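You operate a simulated robot arm through the tools that you are given. There is no shell and no other tool. Be economical: measure what you need, move in short steps, check, and stop when the job is done.

You are at the controls of a simulated two-armed robot. One attempt, no reset.

## Task
Pick up the brown-handled jug with one hand, pass it to the other hand and put it on the top shelf of the store rack. Set down upright: brown-handled jug.

It is judged by the outcome, as a careful person would: the job done as asked, and still so three seconds after it is handed in. It fails if anything else is knocked over, pushed out of place, dropped, spilled or broken.

## Robot
Two 7-joint arms with two-finger parallel grippers on one trunk, on a base that drives. Base frame: it is fixed to the floor where the robot stands at the start and does not move with it; the origin is under the middle of the robot, x ahead of it, y to its left, z up. Units: m, degrees, N and s.
The left shoulder is at the start at [0.062, 0.198, 1.129], the right one opposite. With the tool pointing down near the work surface each hand reaches from about 0.32 to 0.72 m from the robot's upright axis, wherever it stands, measured 20 degrees to its own side. Places, roughly: top shelf of the store rack [0.6, -2.3, 1.6]. Payload 1.57 kg a hand.
The tool frame of a hand sits at the grasp point between the pads (the TCP): z along the fingers, y along the line on which they close. The tips reach 0.03 m beyond it. The gripper opens to 0.11 m. The fingers are 0.024 m wide and 0.012 m thick; the gripper's body (0.048 by 0.112 m) begins 0.078 m behind the TCP.
Orientation is told as [roll, pitch, yaw] about the base's x, y, z axes, in that order, counted from this pose: with the fingers straight down and closing along the base's y, the tool's x points along the base's -x, its y along +y and its z along -z.

## Interface
- The arms move only by the tool play_rows. It takes "left_deltas", "right_deltas" or both (then of equal length, played together; a hand with none holds still); each is a list of rows, each an object of numbers (a shift or turn left out is 0, a gripper value left out holds the last): "tx", "ty", "tz": the shift along the tool's x, y, z in m; "rx", "ry", "rz": the turn, a rotation vector about the tool's x, y, z in degrees; "grip": the closure, from 0 (fully open) to 1 (shut). In form: [{"tx": .., "ty": .., "tz": .., "rx": .., "ry": .., "rz": .., "grip": ..}, ...]. A call has 1 to 20 rows; each row shifts and turns the commanded pose from where the row before left it, along the tool's axes as they then stand. Each row takes 0.2 s and may step no farther than 0.05 m and 8.6 degrees from the row before; otherwise, or with a gripper value out of range, the whole call is refused. Where a pose cannot be reached the arm comes as near as it can. A force on the tool above 40 N (or 10 N above the force at the start of the call, whichever is more), or a blocked arm, ends the call early, and 0.2 s more pass. The fingers move at their own pace (about 0.072 m/s each) and stop on an object; they squeeze with about 35 N. The grip force told is the motor's: it shows also when the fingers shut on nothing. Time passes only in rows, and 0.2 s behind the last, so rows that do not move let the fingers close. It gives the time, the measured TCP pose, the force on the tool (base axes), the opening and the grip force at its end, in the units of the frame above (readings bear some noise), with the torque about the TCP (base axes, N m) and any sound that the robot's microphone picked up, and new pictures: "views" is both (left out), scene, wrist or none (wrist: the cameras of the hands that moved).
- Cameras (640 x 400 px; columns grow to the right, rows downward): "scene" is now at [0.0959, 0.0163, 1.6977]; the picture's right is [0.23, -0.97, 0.00], its down [-0.86, -0.20, -0.47] and it looks along [0.46, 0.11, -0.88] (base axes); focal length 293 px, centre (320, 200). "left" rides on the left gripper at [0.07, -0.016, -0.142] in its tool frame; the picture's right is [0.23, 0.97, 0.00], its down [-0.86, 0.20, -0.48] and it looks along [-0.47, 0.11, 0.88] (tool axes); focal length 222 px, centre (320, 200). "right" rides on the right gripper at [0.07, 0.016, -0.141] in its tool frame; the picture's right is [-0.23, 0.97, 0.00], its down [-0.85, -0.20, -0.48] and it looks along [-0.47, -0.11, 0.88] (tool axes); focal length 222 px, centre (320, 200).
- raise_lower(by): slides the trunk up (or, below 0, down) by that many m; the arms and the scene camera ride with it, the base frame stays. It gives what a move gives, with no picture.
- drive_base(legs): drives the robot by 1 to 6 legs, each [ahead, left, turn to the left] in m, m and degrees, along the robot's own axes; the way and the turn of a leg run together, so that a leg with both is an arc; at most 1.5 m and 180 degrees a leg. The arms and the cameras ride along, it lands a little off, and it stops where it bumps. It gives what a move gives, and a new picture of the scene camera.
- aim_head(pan, tilt): turns the head with the scene camera to pan (to the left, within 86 degrees either way) and tilt (down, from -29 to 69), counted from straight ahead of the robot. It gives what a move gives, and a new picture of the scene camera.
- pixel_to_xyz(camera, pixels): there is no depth. For up to 12 entries [column, row, z] of the newest picture of that camera ("zoom" is the newest enlarged one), the place [x, y] in the base frame at which the ray of that pixel passes the height z, good to about 0.003 m. It takes no simulated time.
- zoom(camera, box): a new picture of the part [left, top, right, bottom] of that camera's present view, enlarged. It takes no simulated time.
- sign_off(): hands the job in; it is judged then, once.

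Keep the steps short. Do not move on a guess: measure, check each grasp and each placing, and mend mistakes. In all there are 80 turns and 260 pictures (those below and enlarged ones count). Leave the grippers open and the arms clear of the work at the hand-in unless told otherwise, and finish with a single line.

The tools are called after "Call:" by a JSON object that holds its "method" and its "body". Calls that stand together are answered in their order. play_rows: Moves the arms, as the interface text tells. Its arguments: {"type":"object","properties":{"left_deltas":{"type":"array","items":{"type":"object","properties":{"tx":{"type":"number"},"ty":{"type":"number"},"tz":{"type":"number"},"rx":{"type":"number"},"ry":{"type":"number"},"rz":{"type":"number"},"grip":{"type":"number"}}}},"right_deltas":{"type":"array","items":{"type":"object","properties":{"tx":{"type":"number"},"ty":{"type":"number"},"tz":{"type":"number"},"rx":{"type":"number"},"ry":{"type":"number"},"rz":{"type":"number"},"grip":{"type":"number"}}}},"views":{"type":"string","enum":["both","scene","wrist","none"]}},"required":[]} The other tools are called the same way: raise_lower (by) slides the trunk up or down; drive_base (legs) drives the base; aim_head (pan, tilt) turns the head that bears the scene camera; pixel_to_xyz (camera, pixels) gives the place at which the rays of pixels pass given heights; zoom (camera, box) takes an enlarged picture of a part of a camera's view; sign_off () hands the job in.

At the start:

```text
clock: 0.0
left_tool_pos: [0.4259, 0.2981, 1.1347]
left_tool_rot: [0.0, 0.0, 0.0]
left_force: [0.3, -0.8, -0.3]
left_torque: [0.0, 0.01, 0.0]
left_opening: 0.1101
left_finger_force: 0.2
right_tool_pos: [0.3759, -0.0595, 1.2269]
right_tool_rot: [-0.1, 0.1, 0.0]
right_force: [-0.2, 0.2, -0.2]
right_torque: [-0.03, 0.01, 0.0]
right_opening: 0.11
right_finger_force: 0.2
trunk travel left (down, up): [-0.725, 0.265]
robot x, y, heading: [0.0028, 0.0014, -0.1]
head pan, tilt: [13.1, 61.6]
```

scene: 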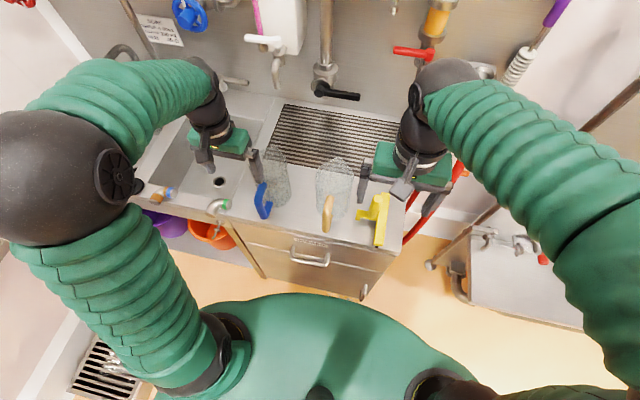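
right: 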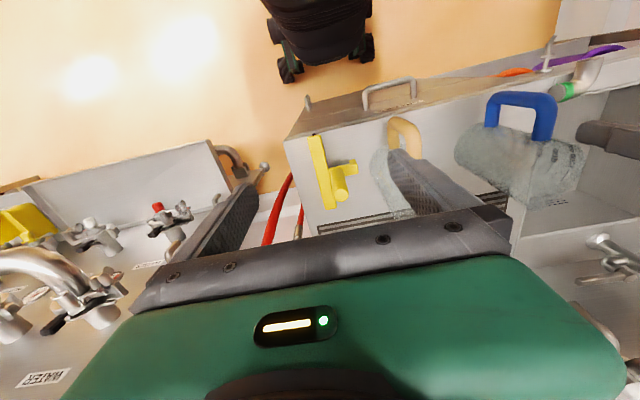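
left: 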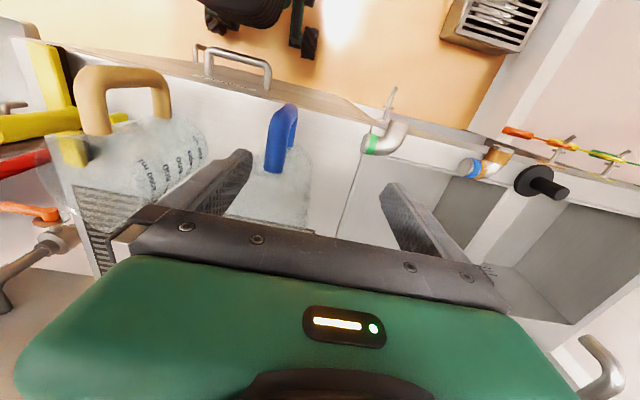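

I see a blue-handled jug near (275,185), the brown-handled one near (332,190) and a yellow object near (378,215). I'll enlarge those first.

Call:
{"method": "zoom", "body": {"camera": "scene", "box": [220, 120, 420, 260]}}

Call:
{"method": "zoom", "body": {"camera": "left", "box": [0, 20, 320, 220]}}

Call:
{"method": "zoom", "body": {"camera": "right", "box": [280, 60, 600, 260]}}

```text
2.86 times, centred on (320, 190) of scene
```

zoom: 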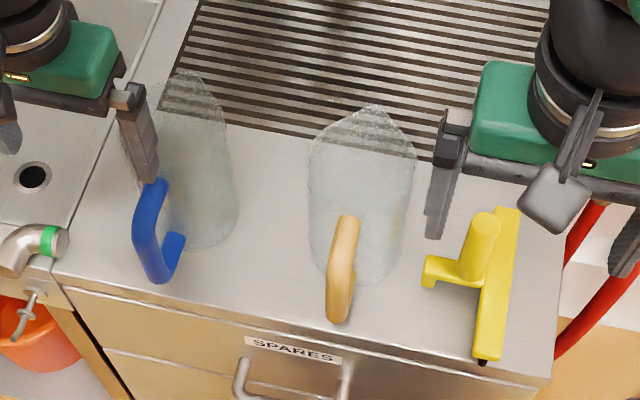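

```text
2.00 times, centred on (160, 120) of left
```

zoom: 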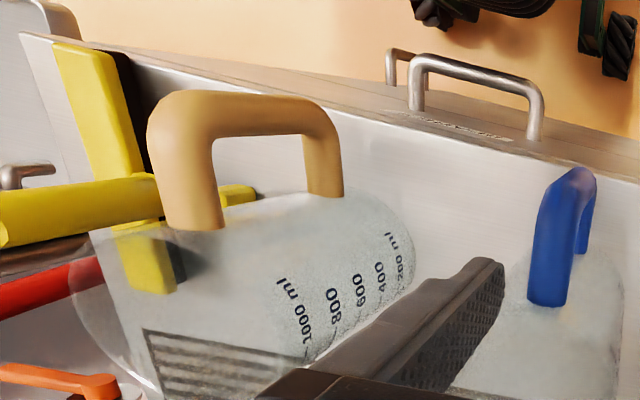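

```text
2.00 times, centred on (440, 160) of right
```

zoom: 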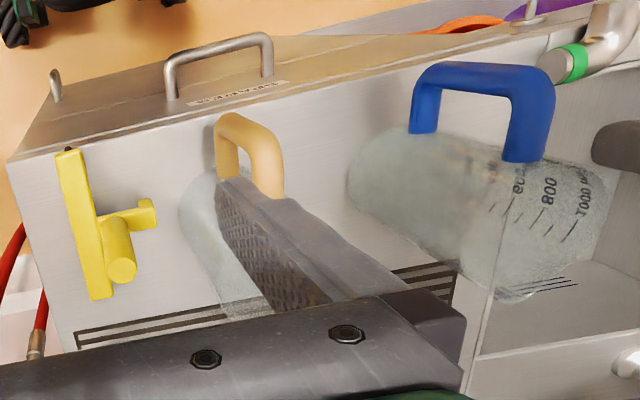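

Next I'll triangulate the counter corner (scene 400,254; right 285,138) and the handle ends in the scene and left views.

Call:
{"method": "pixel_to_xyz", "body": {"camera": "scene", "pixels": [[400, 254, 0.8], [400, 254, 0.9], [400, 254, 1.0], [329, 197, 0.9], [329, 197, 1.0], [329, 197, 1.1], [326, 232, 0.9], [326, 232, 1.0], [326, 232, 1.1], [337, 157, 0.9], [337, 157, 1.0], [337, 157, 1.1]]}}

Call:
{"method": "pixel_to_xyz", "body": {"camera": "right", "pixels": [[285, 138, 0.8], [285, 138, 0.9], [285, 138, 1.0]]}}

Call:
{"method": "pixel_to_xyz", "body": {"camera": "left", "pixels": [[92, 68, 0.9], [92, 68, 1.0], [92, 68, 1.1], [162, 75, 0.9], [162, 75, 1.0], [162, 75, 1.1]]}}

```text
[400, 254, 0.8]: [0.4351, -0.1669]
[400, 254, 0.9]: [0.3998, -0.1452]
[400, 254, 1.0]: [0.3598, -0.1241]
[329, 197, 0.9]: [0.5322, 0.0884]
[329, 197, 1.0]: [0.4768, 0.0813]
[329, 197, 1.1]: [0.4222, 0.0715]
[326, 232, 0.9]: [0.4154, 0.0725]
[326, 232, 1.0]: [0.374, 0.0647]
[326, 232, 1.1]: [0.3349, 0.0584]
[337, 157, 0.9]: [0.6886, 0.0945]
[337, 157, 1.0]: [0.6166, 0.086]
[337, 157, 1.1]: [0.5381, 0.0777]
```

```text
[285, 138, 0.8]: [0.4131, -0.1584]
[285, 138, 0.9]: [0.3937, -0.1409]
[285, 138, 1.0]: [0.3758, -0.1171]
```

```text
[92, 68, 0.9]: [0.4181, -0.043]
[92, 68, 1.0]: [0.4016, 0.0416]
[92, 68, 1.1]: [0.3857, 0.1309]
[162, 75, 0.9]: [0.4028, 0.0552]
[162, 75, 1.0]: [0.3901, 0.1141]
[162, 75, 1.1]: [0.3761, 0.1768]
```

The counter top is about z 0.9 with its front edge at x≈0.395, and the handle faces me at x≈0.39, y≈0.067. Before planning the pass I'll look at the rack.

Call:
{"method": "aim_head", "body": {"pan": -75, "tilt": 5}}

```text
clock: 1.6
left_tool_pos: [0.4257, 0.2982, 1.1346]
left_tool_rot: [-0.1, 0.0, 0.0]
left_force: [0.2, 0.2, 0.0]
left_torque: [0.03, 0.01, 0.01]
left_opening: 0.1099
left_finger_force: 0.1
right_tool_pos: [0.3764, -0.0592, 1.2266]
right_tool_rot: [-0.1, -0.1, 0.0]
right_force: [0.2, 0.4, 0.5]
right_torque: [-0.01, 0.0, -0.01]
right_opening: 0.11
right_finger_force: 0.1
trunk travel left (down, up): [-0.725, 0.265]
robot x, y, heading: [0.0018, 0.0011, 0.4]
head pan, tilt: [-75.0, 5.0]
```

scene: 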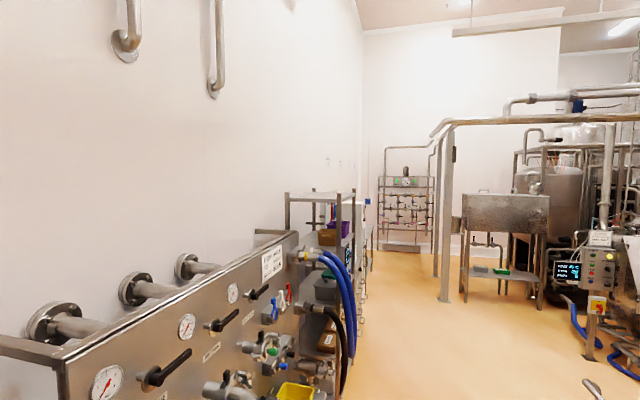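

The rack stands along the same wall, past the valve panel, around (330,230). I'll enlarge it.

Call:
{"method": "zoom", "body": {"camera": "scene", "box": [250, 170, 410, 290]}}

Call:
{"method": "aim_head", "body": {"pan": 8, "tilt": 50}}

```text
3.33 times, centred on (330, 230) of scene
```

zoom: 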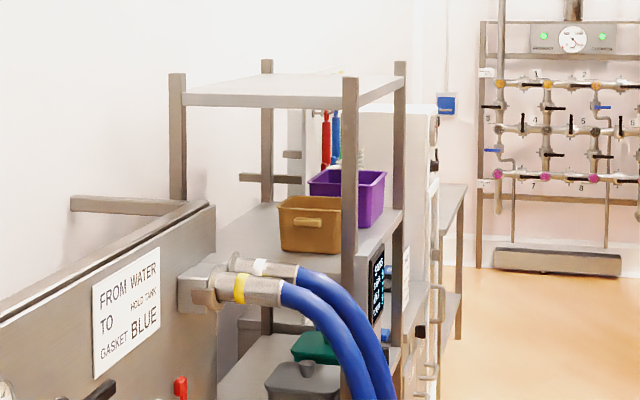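

```text
clock: 3.2
left_tool_pos: [0.4249, 0.2988, 1.1355]
left_tool_rot: [0.0, 0.0, -0.1]
left_force: [-1.0, 0.0, 0.7]
left_torque: [-0.01, 0.01, -0.01]
left_opening: 0.11
left_finger_force: 0.2
right_tool_pos: [0.3771, -0.0602, 1.2283]
right_tool_rot: [-0.1, 0.0, 0.0]
right_force: [-1.0, -0.1, 0.5]
right_torque: [0.0, 0.01, 0.01]
right_opening: 0.1101
right_finger_force: 0.0
trunk travel left (down, up): [-0.725, 0.265]
robot x, y, heading: [0.0028, 0.0033, 0.2]
head pan, tilt: [8.0, 50.0]
```

scene: 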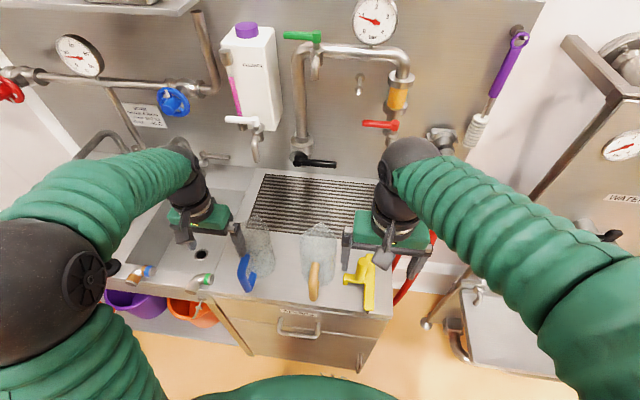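

The top shelf is empty and open at the front. My plan is for the left hand to take the jug from above. The right hand then takes the handle level, for placing on the high shelf. I'll swing the right hand aside and bring the left one high over the jug to look.

Call:
{"method": "play_rows", "body": {"left_deltas": [{"tz": -0.05}, {"tz": -0.05}, {"tz": -0.05}, {"ty": -0.045}, {"ty": -0.045}, {"ty": -0.045}, {"ty": -0.045}, {"ty": -0.043}, {}], "right_deltas": [{"ty": -0.03}, {"ty": -0.03}, {"ty": -0.03}, {"ty": -0.03}, {"ty": -0.03}, {"ty": -0.03}, {"ty": -0.03}, {"ty": -0.03}, {}]}}

```text
clock: 5.2
left_tool_pos: [0.4226, 0.0744, 1.2861]
left_tool_rot: [0.1, 0.0, 0.0]
left_force: [-0.3, -0.3, -0.2]
left_torque: [-0.02, -0.05, 0.02]
left_opening: 0.1098
left_finger_force: 0.0
right_tool_pos: [0.3758, -0.3006, 1.2244]
right_tool_rot: [0.0, 0.0, 0.0]
right_force: [0.7, -0.8, -0.2]
right_torque: [0.03, 0.0, -0.01]
right_opening: 0.1097
right_finger_force: 0.0
trunk travel left (down, up): [-0.725, 0.265]
robot x, y, heading: [0.0008, 0.0002, 0.1]
head pan, tilt: [8.0, 50.0]
```

scene: 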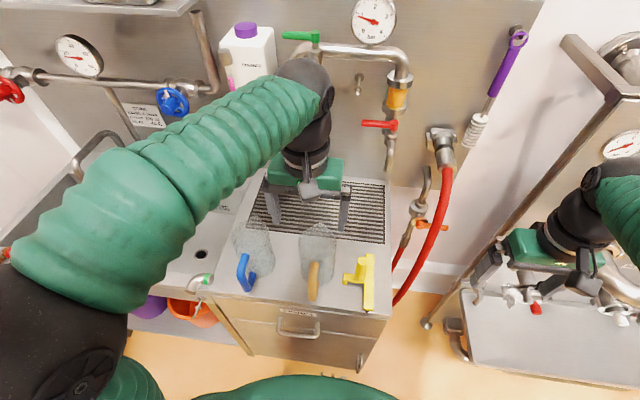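
right: 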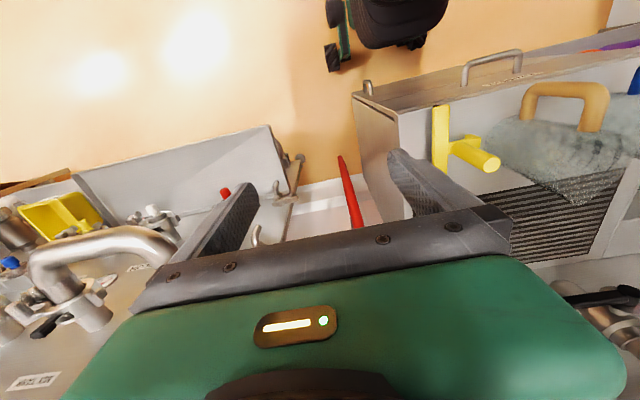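
left: 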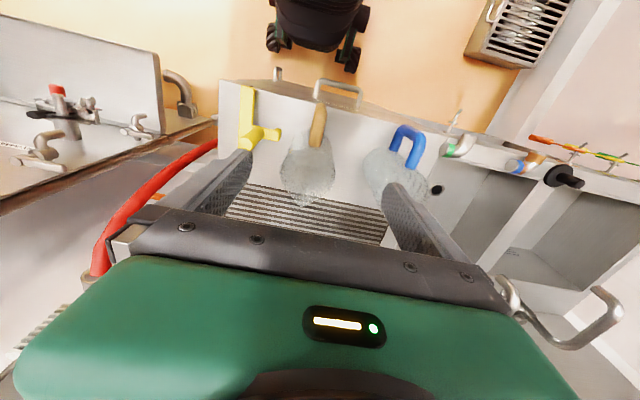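

Both wrist cameras and the scene camera see the brown jug clear. I'll enlarge it in all three.

Call:
{"method": "zoom", "body": {"camera": "left", "box": [230, 80, 390, 220]}}

Call:
{"method": "zoom", "body": {"camera": "right", "box": [440, 60, 640, 220]}}

Call:
{"method": "zoom", "body": {"camera": "scene", "box": [220, 200, 400, 320]}}

```text
2.86 times, centred on (310, 150) of left
```

zoom: 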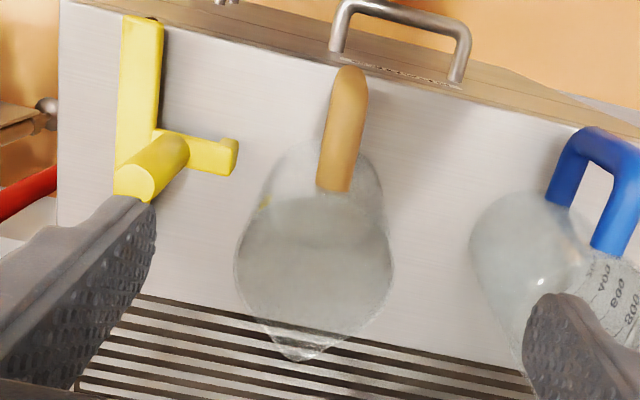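

```text
2.50 times, centred on (540, 140) of right
```

zoom: 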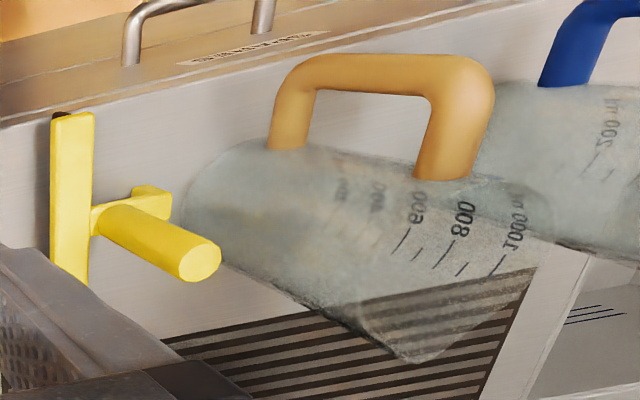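

```text
3.33 times, centred on (310, 260) of scene
```

zoom: 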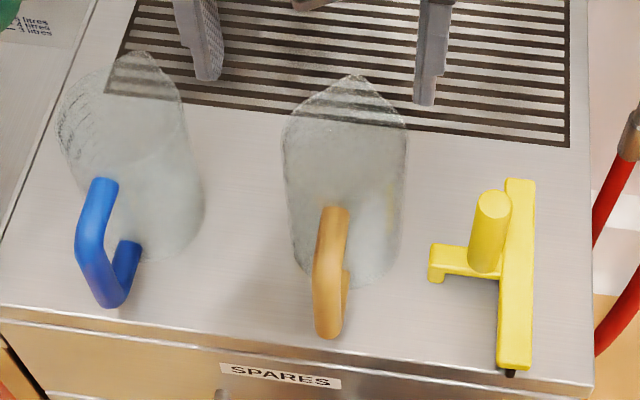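

Triangulating the spout tip, the rim sides and the handle corners from all three cameras.

Call:
{"method": "pixel_to_xyz", "body": {"camera": "left", "pixels": [[302, 205, 1.0], [302, 205, 1.1], [280.6, 172.7, 1.0], [280.6, 172.7, 1.1], [335.5, 172.7, 1.0], [335.5, 172.7, 1.1], [320.5, 104.5, 0.95], [320.5, 104.5, 1.05], [314.5, 146.5, 0.95], [314.5, 146.5, 1.05]]}}

Call:
{"method": "pixel_to_xyz", "body": {"camera": "scene", "pixels": [[319.6, 222.8, 1.0], [319.6, 222.8, 1.1], [298.9, 242, 1.0], [298.9, 242, 1.1], [336.4, 240, 1.0], [336.4, 240, 1.1], [314, 263, 1.0], [314, 263, 1.1], [310, 298, 0.95], [310, 298, 1.05]]}}

Call:
{"method": "pixel_to_xyz", "body": {"camera": "right", "pixels": [[574, 204, 1.0], [574, 204, 1.1], [606, 88, 0.95], [606, 88, 1.05], [528, 86, 0.9], [528, 86, 1.0], [488, 146, 0.9]]}}

```text
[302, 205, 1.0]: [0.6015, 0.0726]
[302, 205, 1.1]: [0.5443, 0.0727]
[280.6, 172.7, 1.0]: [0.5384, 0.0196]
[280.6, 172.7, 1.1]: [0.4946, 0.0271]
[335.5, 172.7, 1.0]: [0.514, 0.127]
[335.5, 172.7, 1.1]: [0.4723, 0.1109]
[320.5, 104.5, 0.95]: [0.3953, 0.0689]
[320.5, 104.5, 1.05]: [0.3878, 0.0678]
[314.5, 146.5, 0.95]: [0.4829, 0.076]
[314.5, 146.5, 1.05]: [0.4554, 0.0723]
```

```text
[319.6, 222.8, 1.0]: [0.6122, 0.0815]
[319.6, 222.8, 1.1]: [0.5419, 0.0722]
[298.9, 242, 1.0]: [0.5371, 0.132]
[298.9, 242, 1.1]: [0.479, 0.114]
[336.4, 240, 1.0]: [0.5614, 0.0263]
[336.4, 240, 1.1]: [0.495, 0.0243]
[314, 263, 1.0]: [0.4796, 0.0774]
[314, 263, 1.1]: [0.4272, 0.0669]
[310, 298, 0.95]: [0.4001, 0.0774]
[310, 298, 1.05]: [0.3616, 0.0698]
```

```text
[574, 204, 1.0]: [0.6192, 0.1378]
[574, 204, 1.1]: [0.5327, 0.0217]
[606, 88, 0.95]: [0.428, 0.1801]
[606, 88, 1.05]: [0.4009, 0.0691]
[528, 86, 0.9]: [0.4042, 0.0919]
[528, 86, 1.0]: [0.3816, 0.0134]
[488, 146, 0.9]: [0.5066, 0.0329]
```

The spout tip comes out at (0.570, 0.073, 1.056) from all three cameras. The rim runs y 0.024–0.120, about 0.096 wide, centred near (0.502, 0.072). The handle's outer bar is at x≈0.40, spanning z 0.93–1.05. A straddling grip from above leaves about 7 mm on each side. I'll bring the left hand just above the rim and check.

Call:
{"method": "play_rows", "body": {"left_deltas": [{"tx": -0.04, "ty": -0.0015}, {"tx": -0.039, "ty": -0.001}, {"tz": 0.05}, {"tz": 0.05}, {"tz": 0.05}, {}, {}]}}

```text
clock: 6.8
left_tool_pos: [0.5016, 0.0712, 1.1376]
left_tool_rot: [0.1, -0.1, 0.0]
left_force: [0.7, -1.0, 0.4]
left_torque: [0.02, -0.02, -0.03]
left_opening: 0.1099
left_finger_force: 0.0
right_tool_pos: [0.3736, -0.3, 1.2253]
right_tool_rot: [-0.1, 0.0, -0.1]
right_force: [-0.2, 0.2, 0.6]
right_torque: [0.01, 0.03, 0.03]
right_opening: 0.11
right_finger_force: 0.0
trunk travel left (down, up): [-0.725, 0.265]
robot x, y, heading: [0.0034, 0.0033, 0.2]
head pan, tilt: [8.0, 50.0]
```

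scene: 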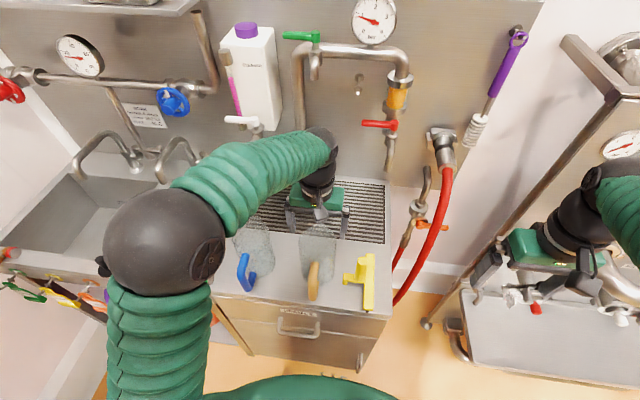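
left: 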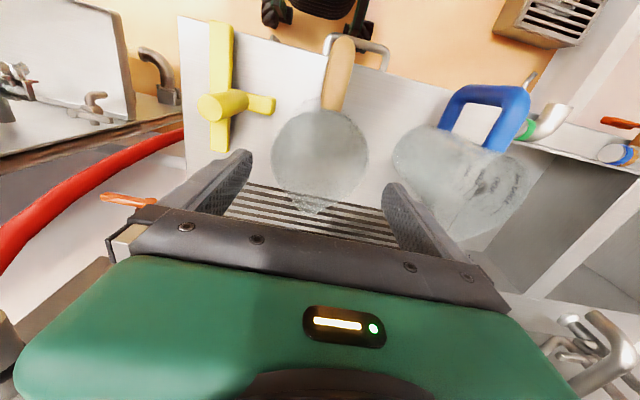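

Call:
{"method": "zoom", "body": {"camera": "left", "box": [220, 80, 420, 220]}}

Call:
{"method": "pixel_to_xyz", "body": {"camera": "left", "pixels": [[271, 160, 1.055], [369, 160, 1.055], [310, 215, 1.055], [330, 110, 1.055], [344, 36, 1.045], [245, 155, 1.108], [390, 188, 1.108]]}}

```text
2.86 times, centred on (320, 150) of left
```

zoom: 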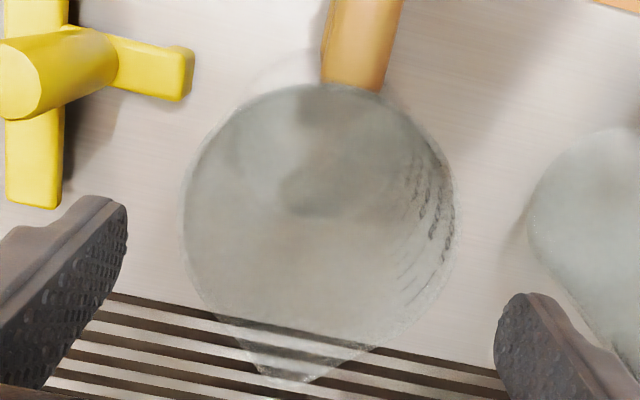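

```text
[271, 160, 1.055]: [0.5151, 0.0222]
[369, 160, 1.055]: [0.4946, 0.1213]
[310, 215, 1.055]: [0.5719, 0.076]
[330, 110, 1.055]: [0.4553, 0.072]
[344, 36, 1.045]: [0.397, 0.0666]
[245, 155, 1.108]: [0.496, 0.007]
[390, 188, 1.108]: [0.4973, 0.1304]
```

Rim re-measured: y 0.0235–0.1195, centre y 0.0715, x≈0.503. The hand is centred on it, so I'm going straight down to TCP z≈1.00, stopping if contact is felt.

Call:
{"method": "play_rows", "body": {"left_deltas": [{"tz": 0.03}, {"tz": 0.03}, {"tz": 0.03}, {"tz": 0.03}, {"tz": 0.017}, {}]}}

```text
clock: 8.2
left_tool_pos: [0.5041, 0.0713, 0.998]
left_tool_rot: [0.0, 0.0, 0.0]
left_force: [-0.3, -0.2, 0.8]
left_torque: [-0.02, 0.01, -0.02]
left_opening: 0.1098
left_finger_force: 0.0
right_tool_pos: [0.3765, -0.3, 1.2257]
right_tool_rot: [0.0, 0.1, 0.1]
right_force: [-0.2, 0.4, -0.7]
right_torque: [0.03, -0.01, 0.0]
right_opening: 0.1099
right_finger_force: 0.0
trunk travel left (down, up): [-0.725, 0.265]
robot x, y, heading: [0.0002, -0.0045, 0.2]
head pan, tilt: [8.0, 50.0]
```

scene: 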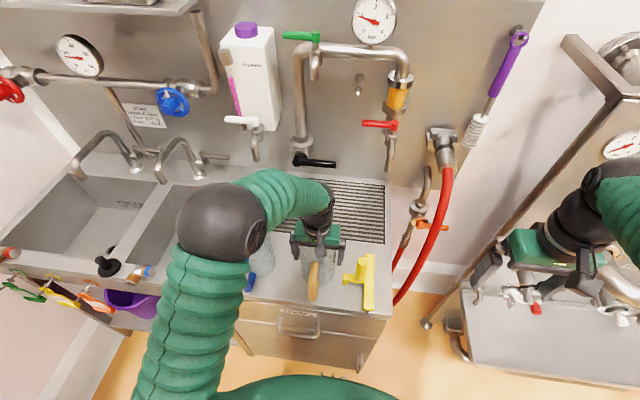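
left: 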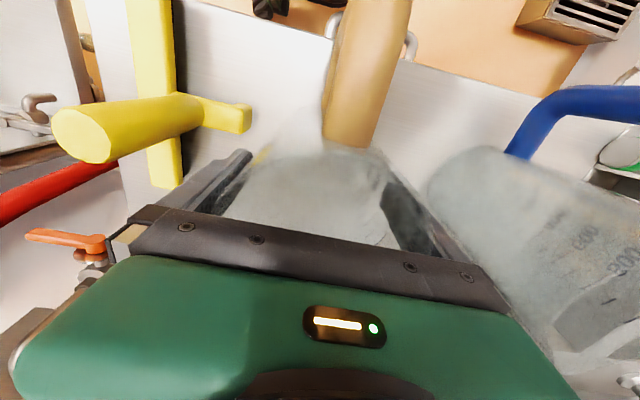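

The jug sits between the fingers and no force shows. Closing gently now and letting the fingers settle.

Call:
{"method": "play_rows", "body": {"left_deltas": [{"grip": 0.3}, {"grip": 0.6}, {"grip": 1.0}, {}, {}], "views": "wrist"}}

```text
clock: 9.4
left_tool_pos: [0.5044, 0.071, 0.9998]
left_tool_rot: [0.1, 0.0, 0.1]
left_force: [0.3, -0.8, -0.8]
left_torque: [-0.06, -0.02, -0.02]
left_opening: 0.0995
left_finger_force: 34.9
right_tool_pos: [0.3755, -0.3002, 1.2239]
right_tool_rot: [-0.1, -0.1, 0.0]
right_force: [1.2, -0.2, 1.1]
right_torque: [0.0, 0.02, -0.02]
right_opening: 0.1103
right_finger_force: 0.0
trunk travel left (down, up): [-0.725, 0.265]
robot x, y, heading: [-0.0033, 0.0011, 0.2]
head pan, tilt: [8.0, 50.0]
```

left: 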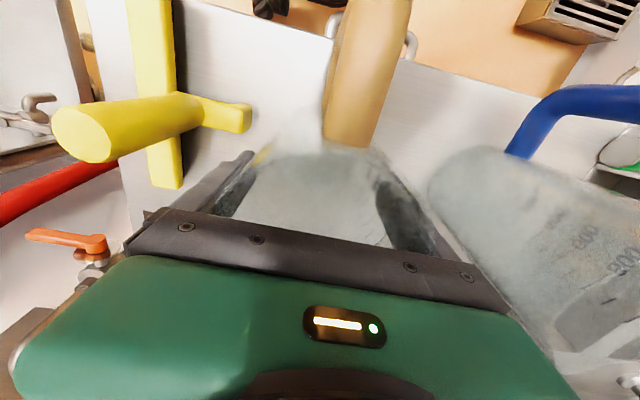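

The grip stopped on an object at 0.0995 m opening with 35 N. Now a small test lift of 5 cm, then a check.

Call:
{"method": "play_rows", "body": {"left_deltas": [{"tz": -0.015}, {"tz": -0.02}, {"tz": -0.02}, {}, {}]}}

```text
clock: 10.6
left_tool_pos: [0.5033, 0.0719, 1.0527]
left_tool_rot: [0.0, -0.1, 0.1]
left_force: [-1.3, 0.5, -1.9]
left_torque: [0.01, -0.04, 0.02]
left_opening: 0.0993
left_finger_force: 34.8
right_tool_pos: [0.376, -0.2994, 1.2248]
right_tool_rot: [-0.1, 0.0, 0.0]
right_force: [0.1, 0.7, -0.2]
right_torque: [0.01, 0.01, 0.02]
right_opening: 0.1099
right_finger_force: 0.1
trunk travel left (down, up): [-0.725, 0.265]
robot x, y, heading: [0.0013, 0.0004, 0.2]
head pan, tilt: [8.0, 50.0]
```

scene: 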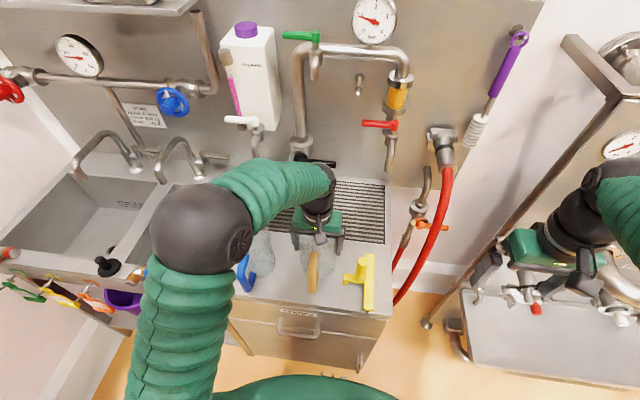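
left: 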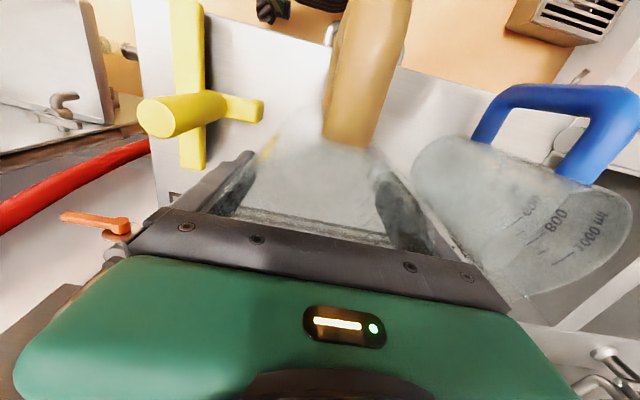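

Lifted cleanly with about 2 N of load and no change in opening, and both neighbours are untouched. Now raising it to about 1.25 m.

Call:
{"method": "play_rows", "body": {"left_deltas": [{"tz": -0.04}, {"tz": -0.04}, {"tz": -0.04}, {"tz": -0.04}, {"tz": -0.04}, {}], "views": "none"}}

Call:
{"method": "drive_base", "body": {"legs": [[-0.3, 0, 0]]}}

```text
clock: 12.0
left_tool_pos: [0.5028, 0.0718, 1.2538]
left_tool_rot: [0.1, 0.1, 0.0]
left_force: [0.7, 0.2, -0.8]
left_torque: [0.04, 0.03, -0.03]
left_opening: 0.0997
left_finger_force: 34.9
right_tool_pos: [0.376, -0.3001, 1.2253]
right_tool_rot: [0.1, 0.0, 0.0]
right_force: [-0.7, 0.5, 0.2]
right_torque: [-0.02, 0.01, 0.01]
right_opening: 0.1097
right_finger_force: 0.1
trunk travel left (down, up): [-0.725, 0.265]
robot x, y, heading: [0.0024, -0.0002, 0.0]
head pan, tilt: [8.0, 50.0]
```

```text
clock: 14.0
left_tool_pos: [0.2145, 0.07, 1.2527]
left_tool_rot: [0.0, 0.1, -0.5]
left_force: [0.2, 0.8, -1.4]
left_torque: [-0.02, -0.03, 0.01]
left_opening: 0.0996
left_finger_force: 35.0
right_tool_pos: [0.0862, -0.3011, 1.2238]
right_tool_rot: [0.0, 0.2, -0.6]
right_force: [-0.3, 0.5, -0.1]
right_torque: [-0.03, -0.01, -0.02]
right_opening: 0.1101
right_finger_force: 0.0
trunk travel left (down, up): [-0.725, 0.265]
robot x, y, heading: [-0.2882, 0.0008, -0.3]
head pan, tilt: [8.0, 50.0]
```

scene: 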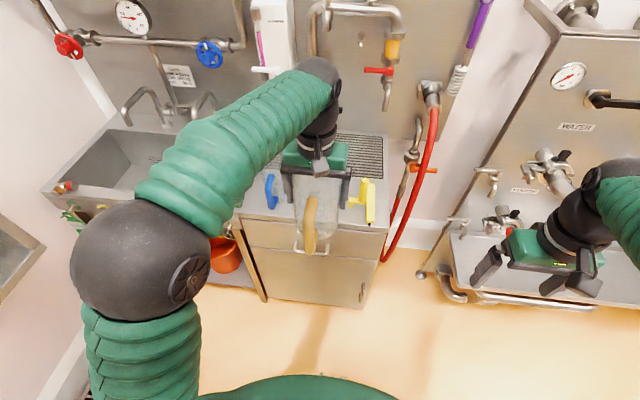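

The jug is held steady and the robot has backed away from the bench. Next the left hand carries the jug about 0.10 m further out. At the same time the right hand turns level (fingers ahead), well away to the right.

Call:
{"method": "play_rows", "body": {"left_deltas": [{"tx": -0.02, "ty": -0.005}, {"tx": -0.02, "ty": -0.005}, {"tx": -0.02, "ty": -0.005}, {"tx": -0.02, "ty": -0.005}, {"tx": -0.02, "ty": -0.005}, {}, {}, {}, {}, {}, {}, {}], "right_deltas": [{"ry": -8.2}, {"ry": -8.2}, {"ry": -8.2}, {"ry": -8.2}, {"ry": -8.2}, {"ry": -8.2}, {"ry": -8.2}, {"ry": -8.2}, {"ry": -8.2}, {"ry": -8.2}, {"ry": -8.0}, {}]}}

```text
clock: 16.6
left_tool_pos: [0.3117, 0.0434, 1.2574]
left_tool_rot: [0.2, -0.2, -0.4]
left_force: [-0.5, -0.5, -1.4]
left_torque: [0.01, -0.05, -0.02]
left_opening: 0.0997
left_finger_force: 34.6
right_tool_pos: [0.1833, -0.3759, 1.2388]
right_tool_rot: [-173.9, -89.8, 173.6]
right_force: [0.7, 0.3, 0.5]
right_torque: [0.0, -0.03, 0.0]
right_opening: 0.1103
right_finger_force: 0.1
right hand out of reach, approached as far as the arm can: row 4, 5, 6, 7, 8, 9, 10, 11
trunk travel left (down, up): [-0.725, 0.265]
robot x, y, heading: [-0.2876, -0.0016, -0.7]
head pan, tilt: [8.0, 50.0]
```

scene: 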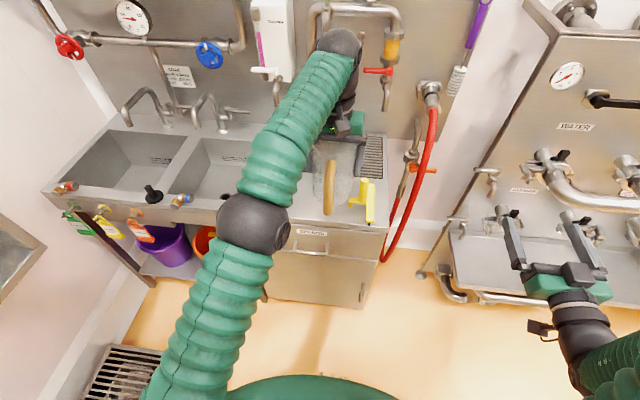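
right: 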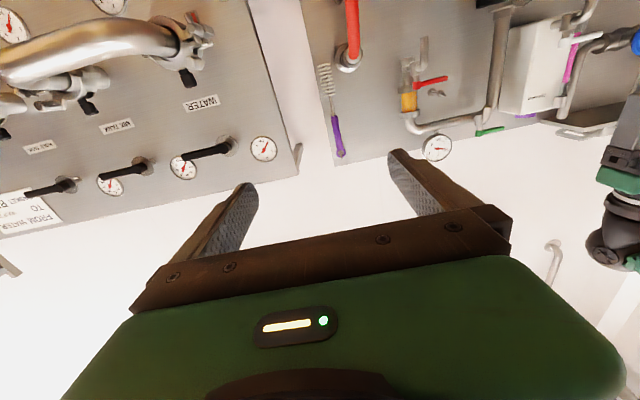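
left: 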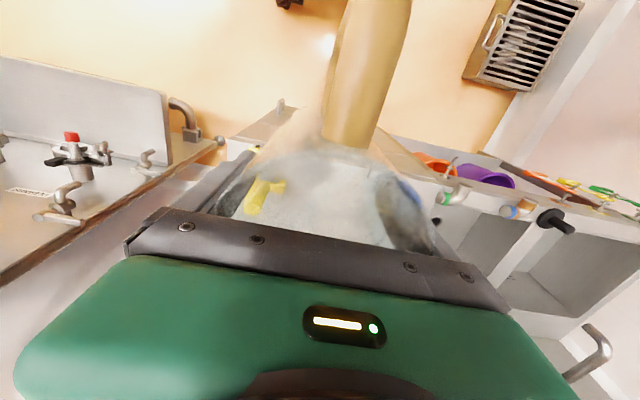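

The right hand is level at about (0.18, −0.38, 1.24). It cannot fold closer, so the jug has to go further out. First I'll check where the left elbow (scene 255,222) is, to keep the right wrist clear of it.

Call:
{"method": "pixel_to_xyz", "body": {"camera": "scene", "pixels": [[255, 222, 1.2], [255, 222, 1.3], [255, 222, 1.4], [330, 188, 1.24], [330, 165, 1.3], [330, 210, 1.19]]}}

Call:
{"method": "play_rows", "body": {"left_deltas": [{"tx": -0.012, "ty": -0.018}, {"tx": -0.012, "ty": -0.018}, {"tx": -0.012, "ty": -0.018}, {"tx": -0.012, "ty": -0.018}, {"tx": -0.012, "ty": -0.018}, {}], "views": "scene"}}

```text
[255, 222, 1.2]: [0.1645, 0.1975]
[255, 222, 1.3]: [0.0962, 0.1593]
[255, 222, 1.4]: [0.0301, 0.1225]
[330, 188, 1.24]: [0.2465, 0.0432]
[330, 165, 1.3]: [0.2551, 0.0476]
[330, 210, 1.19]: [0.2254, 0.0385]
```

```text
clock: 18.0
left_tool_pos: [0.3003, -0.0055, 1.2501]
left_tool_rot: [0.1, -0.2, -0.5]
left_force: [0.8, -0.6, -1.9]
left_torque: [0.0, -0.06, 0.0]
left_opening: 0.0994
left_finger_force: 34.6
left hand out of reach, approached as far as the arm can: row 1, 2, 3, 4, 5
right_tool_pos: [0.184, -0.3755, 1.2369]
right_tool_rot: [145.5, -89.9, -145.7]
right_force: [-0.1, 0.5, 0.0]
right_torque: [0.0, -0.01, 0.02]
right_opening: 0.11
right_finger_force: 0.0
trunk travel left (down, up): [-0.725, 0.265]
robot x, y, heading: [-0.2922, 0.0011, -0.4]
head pan, tilt: [8.0, 50.0]
```

scene: 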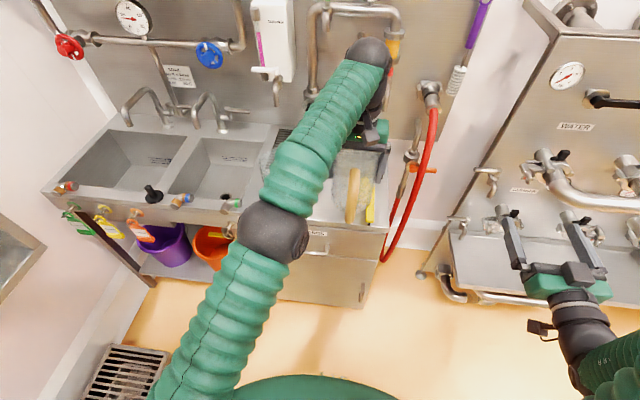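

The left arm is nearly stretched at this height, stuck at about (0.30, −0.006). Raising the trunk 0.25 and then lowering the hands relative to the shoulders will give both arms more room, and the shelf needs the height anyway.

Call:
{"method": "raise_lower", "body": {"by": 0.25}}

Call:
{"method": "play_rows", "body": {"left_deltas": [{"tz": 0.03}, {"tz": 0.03}, {"tz": 0.03}, {"tz": 0.03}, {"tz": 0.03}, {"tz": 0.03}, {"tz": 0.03}, {}], "right_deltas": [{"tx": 0.03}, {"tx": 0.03}, {"tx": 0.03}, {"tx": 0.03}, {"tx": 0.03}, {"tx": 0.03}, {"tx": 0.03}, {}]}}

```text
clock: 20.6
left_tool_pos: [0.3007, -0.0052, 1.4996]
left_tool_rot: [0.1, 0.1, -0.5]
left_force: [-0.2, -0.3, -1.3]
left_torque: [-0.02, -0.06, -0.03]
left_opening: 0.0998
left_finger_force: 34.7
right_tool_pos: [0.1842, -0.3752, 1.488]
right_tool_rot: [136.1, -90.0, -136.6]
right_force: [-0.3, -0.5, 0.3]
right_torque: [0.02, -0.02, 0.0]
right_opening: 0.11
right_finger_force: 0.1
trunk travel left (down, up): [-0.975, 0.015]
robot x, y, heading: [-0.2883, 0.001, -0.4]
head pan, tilt: [8.0, 50.0]
```

```text
clock: 22.4
left_tool_pos: [0.2984, -0.0036, 1.2897]
left_tool_rot: [0.1, -0.2, -0.5]
left_force: [-0.3, 0.3, -0.3]
left_torque: [-0.01, -0.04, -0.02]
left_opening: 0.0997
left_finger_force: 35.0
right_tool_pos: [0.1821, -0.3779, 1.278]
right_tool_rot: [159.2, -89.8, -159.7]
right_force: [0.2, 0.6, -0.7]
right_torque: [0.0, -0.01, 0.0]
right_opening: 0.11
right_finger_force: 0.0
trunk travel left (down, up): [-0.975, 0.015]
robot x, y, heading: [-0.2881, 0.0035, -0.6]
head pan, tilt: [8.0, 50.0]
```

scene: 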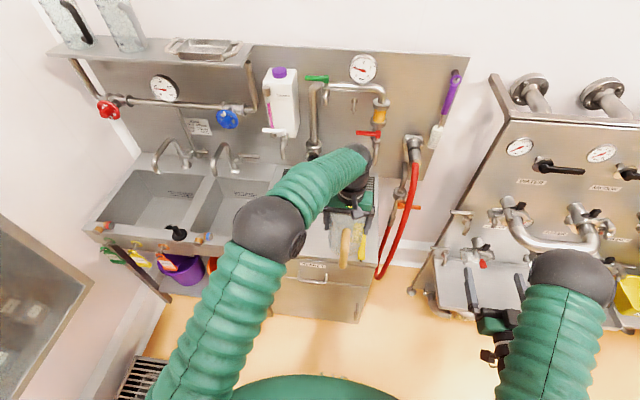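
right: 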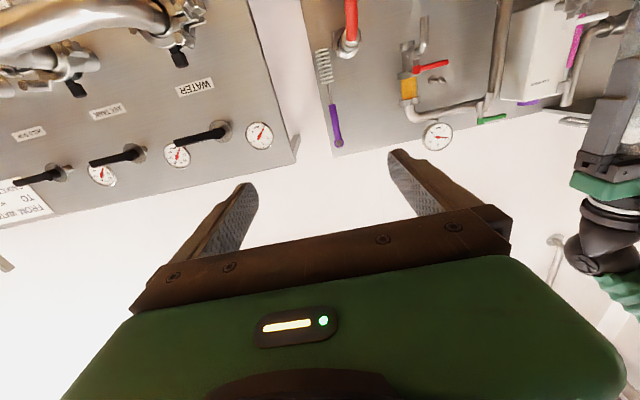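
left: 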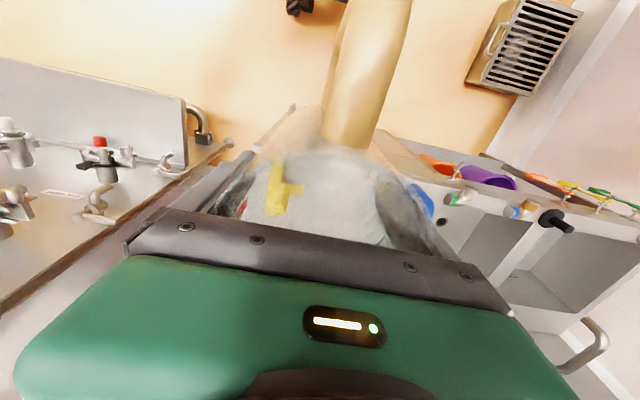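

Both arms followed. Moving the jug on to about (0.37, −0.05), and the right hand 0.18 m left, to check its reach.

Call:
{"method": "play_rows", "body": {"left_deltas": [{"tx": -0.012, "ty": -0.008}, {"tx": -0.012, "ty": -0.008}, {"tx": -0.012, "ty": -0.008}, {"tx": -0.012, "ty": -0.008}, {"tx": -0.012, "ty": -0.008}, {"tx": -0.012, "ty": -0.008}, {}], "right_deltas": [{"ty": 0.03, "tz": -0.005}, {"ty": 0.03, "tz": -0.005}, {"ty": 0.03, "tz": -0.005}, {"ty": 0.03, "tz": -0.005}, {"ty": 0.03, "tz": -0.005}, {"ty": 0.03}, {}]}}

```text
clock: 24.0
left_tool_pos: [0.3492, -0.04, 1.2877]
left_tool_rot: [0.0, 0.0, -0.4]
left_force: [0.1, -0.9, -2.3]
left_torque: [0.02, -0.07, -0.02]
left_opening: 0.0995
left_finger_force: 35.0
left hand out of reach, approached as far as the arm can: row 5, 6
right_tool_pos: [0.1968, -0.2873, 1.3072]
right_tool_rot: [73.0, -89.8, -72.8]
right_force: [0.2, -1.0, 0.1]
right_torque: [0.0, 0.05, -0.01]
right_opening: 0.11
right_finger_force: 0.2
right hand out of reach, approached as far as the arm can: row 1, 2, 3, 4, 5, 6
trunk travel left (down, up): [-0.975, 0.015]
robot x, y, heading: [-0.2871, 0.0037, -0.6]
head pan, tilt: [8.0, 50.0]
```

scene: 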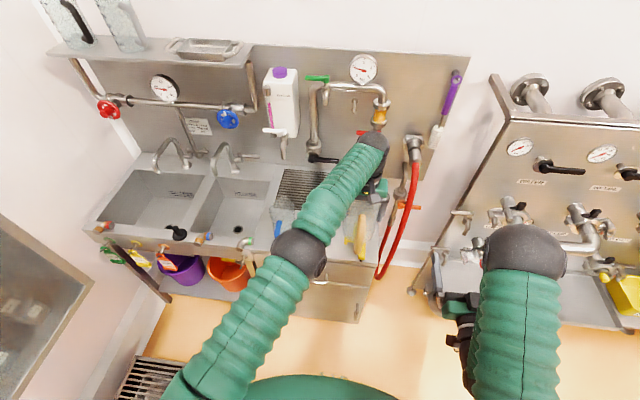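
right: 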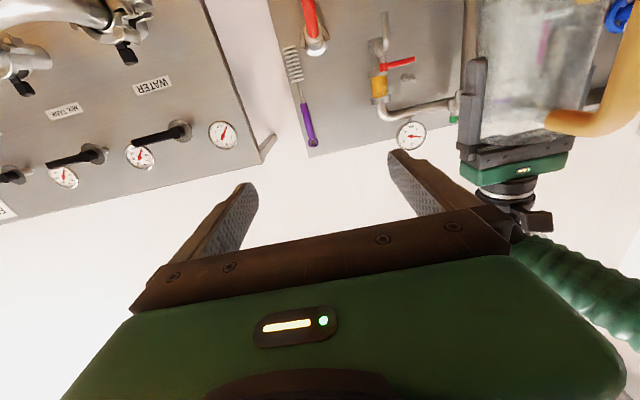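
left: 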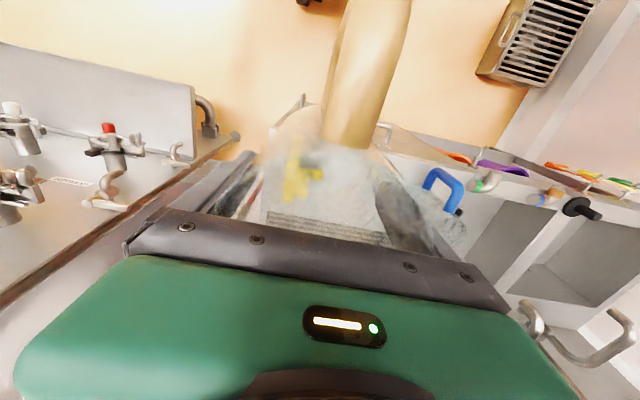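

The right hand cannot fold in straight ahead. So I'll turn the jug 45° so the handle points toward the right shoulder, and yaw the right hand 45° to meet it.

Call:
{"method": "play_rows", "body": {"left_deltas": [{"tx": 0.01, "rz": -7.5}, {"tx": 0.01, "rz": -7.5}, {"rz": -7.5}, {"rz": -7.5}, {"rz": -7.5}, {"rz": -7.5}, {}], "right_deltas": [{"rx": -7.5}, {"rx": -7.5}, {"rx": -7.5}, {"rx": -7.5}, {"rx": -7.5}, {"rx": -7.5}, {}]}}

```text
clock: 25.6
left_tool_pos: [0.3299, -0.0432, 1.2882]
left_tool_rot: [0.1, 0.0, 44.5]
left_force: [0.3, -0.2, -1.4]
left_torque: [0.06, -0.02, -0.01]
left_opening: 0.0994
left_finger_force: 35.3
right_tool_pos: [0.1973, -0.2908, 1.3087]
right_tool_rot: [134.4, -89.8, -89.7]
right_force: [-0.1, -0.5, -0.1]
right_torque: [0.01, 0.03, -0.01]
right_opening: 0.1101
right_finger_force: 0.1
trunk travel left (down, up): [-0.975, 0.015]
robot x, y, heading: [-0.2892, 0.0028, -0.3]
head pan, tilt: [8.0, 50.0]
```

scene: 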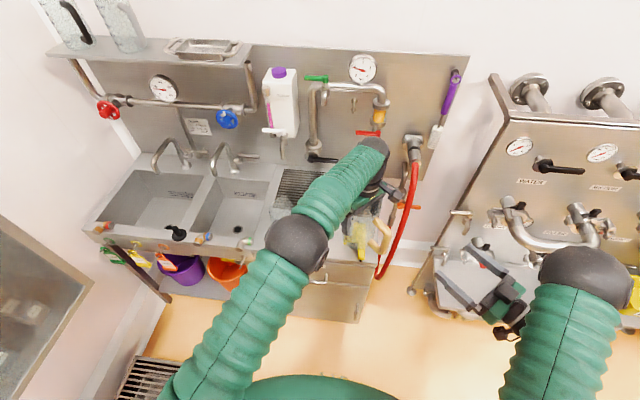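
right: 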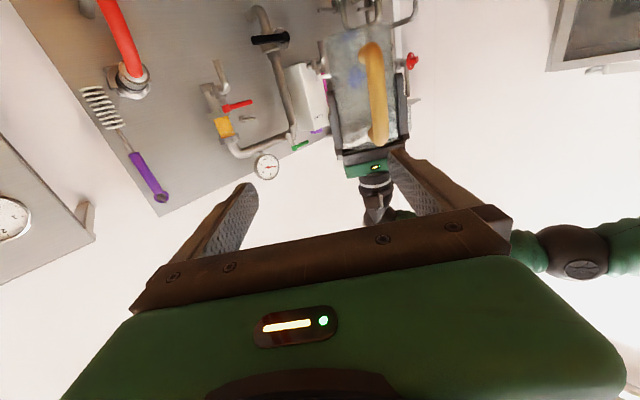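
left: 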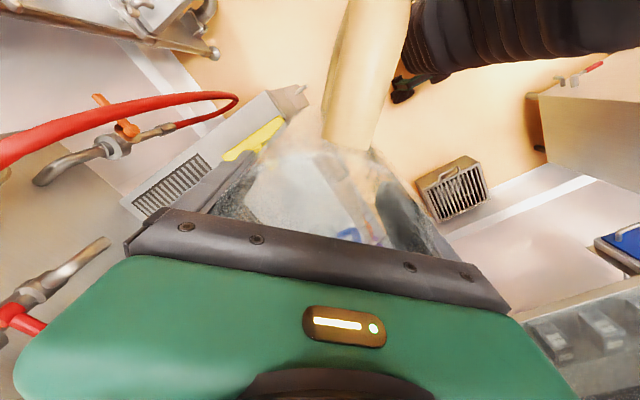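

The right camera looks straight at the handle, which runs from (372,42) to (380,145). My computed bar position (0.259, −0.118, 1.278) projects to (375,100), which matches. I'll align sideways and in height, stopping 0.09 m short of the bar.

Call:
{"method": "play_rows", "body": {"right_deltas": [{"ty": 0.02, "tx": 0.008, "tz": 0.019}, {"ty": 0.02, "tx": 0.008, "tz": 0.019}, {"ty": 0.02, "tx": 0.008, "tz": 0.019}, {"ty": 0.019, "tx": 0.007, "tz": 0.019}, {}, {}]}}

```text
clock: 27.0
left_tool_pos: [0.3276, -0.044, 1.2882]
left_tool_rot: [0.1, -0.1, 44.5]
left_force: [0.8, -0.9, -2.6]
left_torque: [0.02, -0.03, 0.01]
left_opening: 0.0996
left_finger_force: 34.5
right_tool_pos: [0.2089, -0.1833, 1.2795]
right_tool_rot: [79.8, -89.8, -35.1]
right_force: [-0.1, 0.0, -0.4]
right_torque: [-0.01, -0.01, 0.01]
right_opening: 0.1099
right_finger_force: 0.0
right hand out of reach, approached as far as the arm can: row 3, 4
trunk travel left (down, up): [-0.975, 0.015]
robot x, y, heading: [-0.288, 0.0035, -0.3]
head pan, tilt: [8.0, 50.0]
```

scene: 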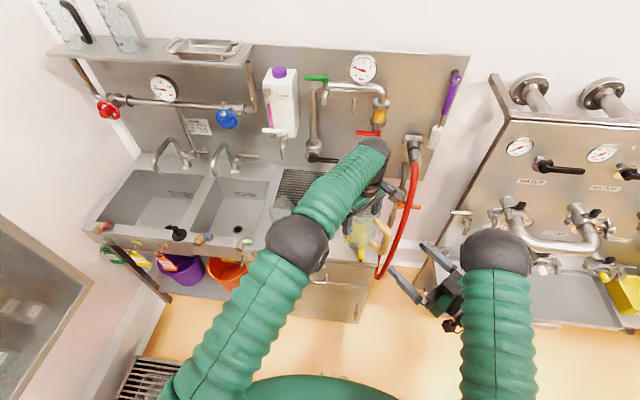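
right: 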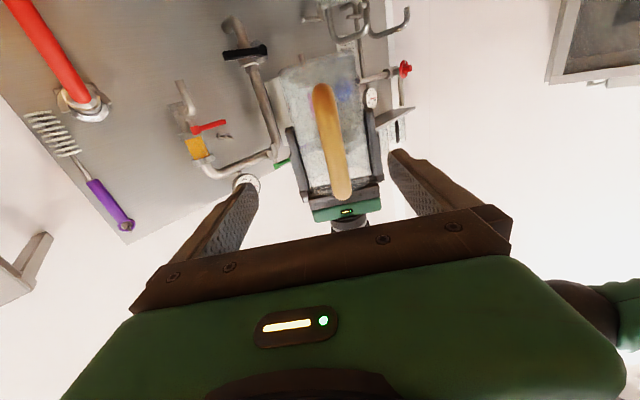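

Aligned to within 12 mm sideways, with 0.079 m to go. The handle's middle at (332,143) agrees. Correcting sideways, then advancing until the bar is at the grasp point.

Call:
{"method": "play_rows", "body": {"right_deltas": [{"ty": 0.006, "tz": 0.01}, {"ty": 0.0055, "tz": 0.01}, {"tz": 0.015}, {"tz": 0.015}, {"tz": 0.013}, {"tz": 0.012}, {}]}}

```text
clock: 28.6
left_tool_pos: [0.33, -0.0414, 1.2877]
left_tool_rot: [0.0, 0.0, 44.6]
left_force: [-1.4, 0.4, -2.0]
left_torque: [0.06, 0.0, 0.03]
left_opening: 0.0994
left_finger_force: 35.2
right_tool_pos: [0.2549, -0.1217, 1.2813]
right_tool_rot: [173.4, -90.0, -128.7]
right_force: [-0.4, 0.4, -0.4]
right_torque: [0.0, 0.0, 0.03]
right_opening: 0.1103
right_finger_force: 0.0
trunk travel left (down, up): [-0.975, 0.015]
robot x, y, heading: [-0.289, 0.0007, -0.5]
head pan, tilt: [8.0, 50.0]
```

scene: 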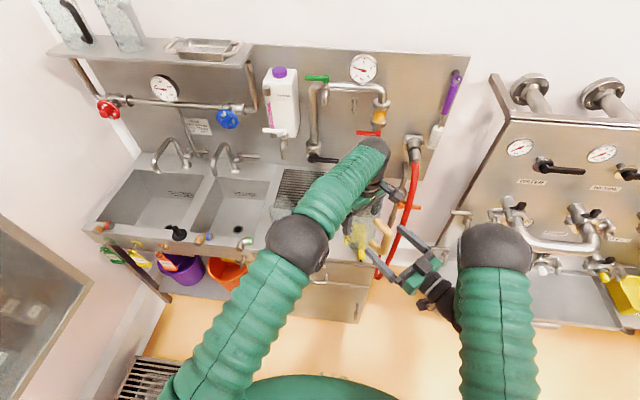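
right: 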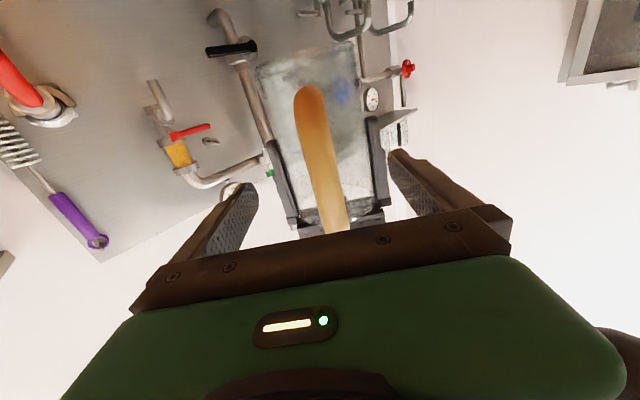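

Call:
{"method": "zoom", "body": {"camera": "scene", "box": [330, 170, 490, 310]}}

```text
2.86 times, centred on (410, 240) of scene
```

zoom: 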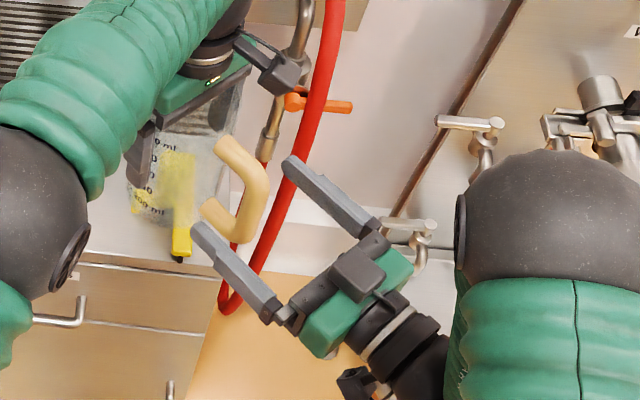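

Call:
{"method": "pixel_to_xyz", "body": {"camera": "zoom", "pixels": [[252, 210, 1.278], [262, 187, 1.33], [246, 238, 1.225], [290, 162, 1.28], [196, 228, 1.28], [258, 222, 1.278], [225, 142, 1.33], [207, 205, 1.225]]}}

```text
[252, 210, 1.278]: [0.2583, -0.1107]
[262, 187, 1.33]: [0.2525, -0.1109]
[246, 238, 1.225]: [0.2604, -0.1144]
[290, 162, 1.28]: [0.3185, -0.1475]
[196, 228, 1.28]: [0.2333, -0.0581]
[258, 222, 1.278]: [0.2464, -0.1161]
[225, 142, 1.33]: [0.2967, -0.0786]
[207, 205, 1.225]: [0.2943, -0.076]
```

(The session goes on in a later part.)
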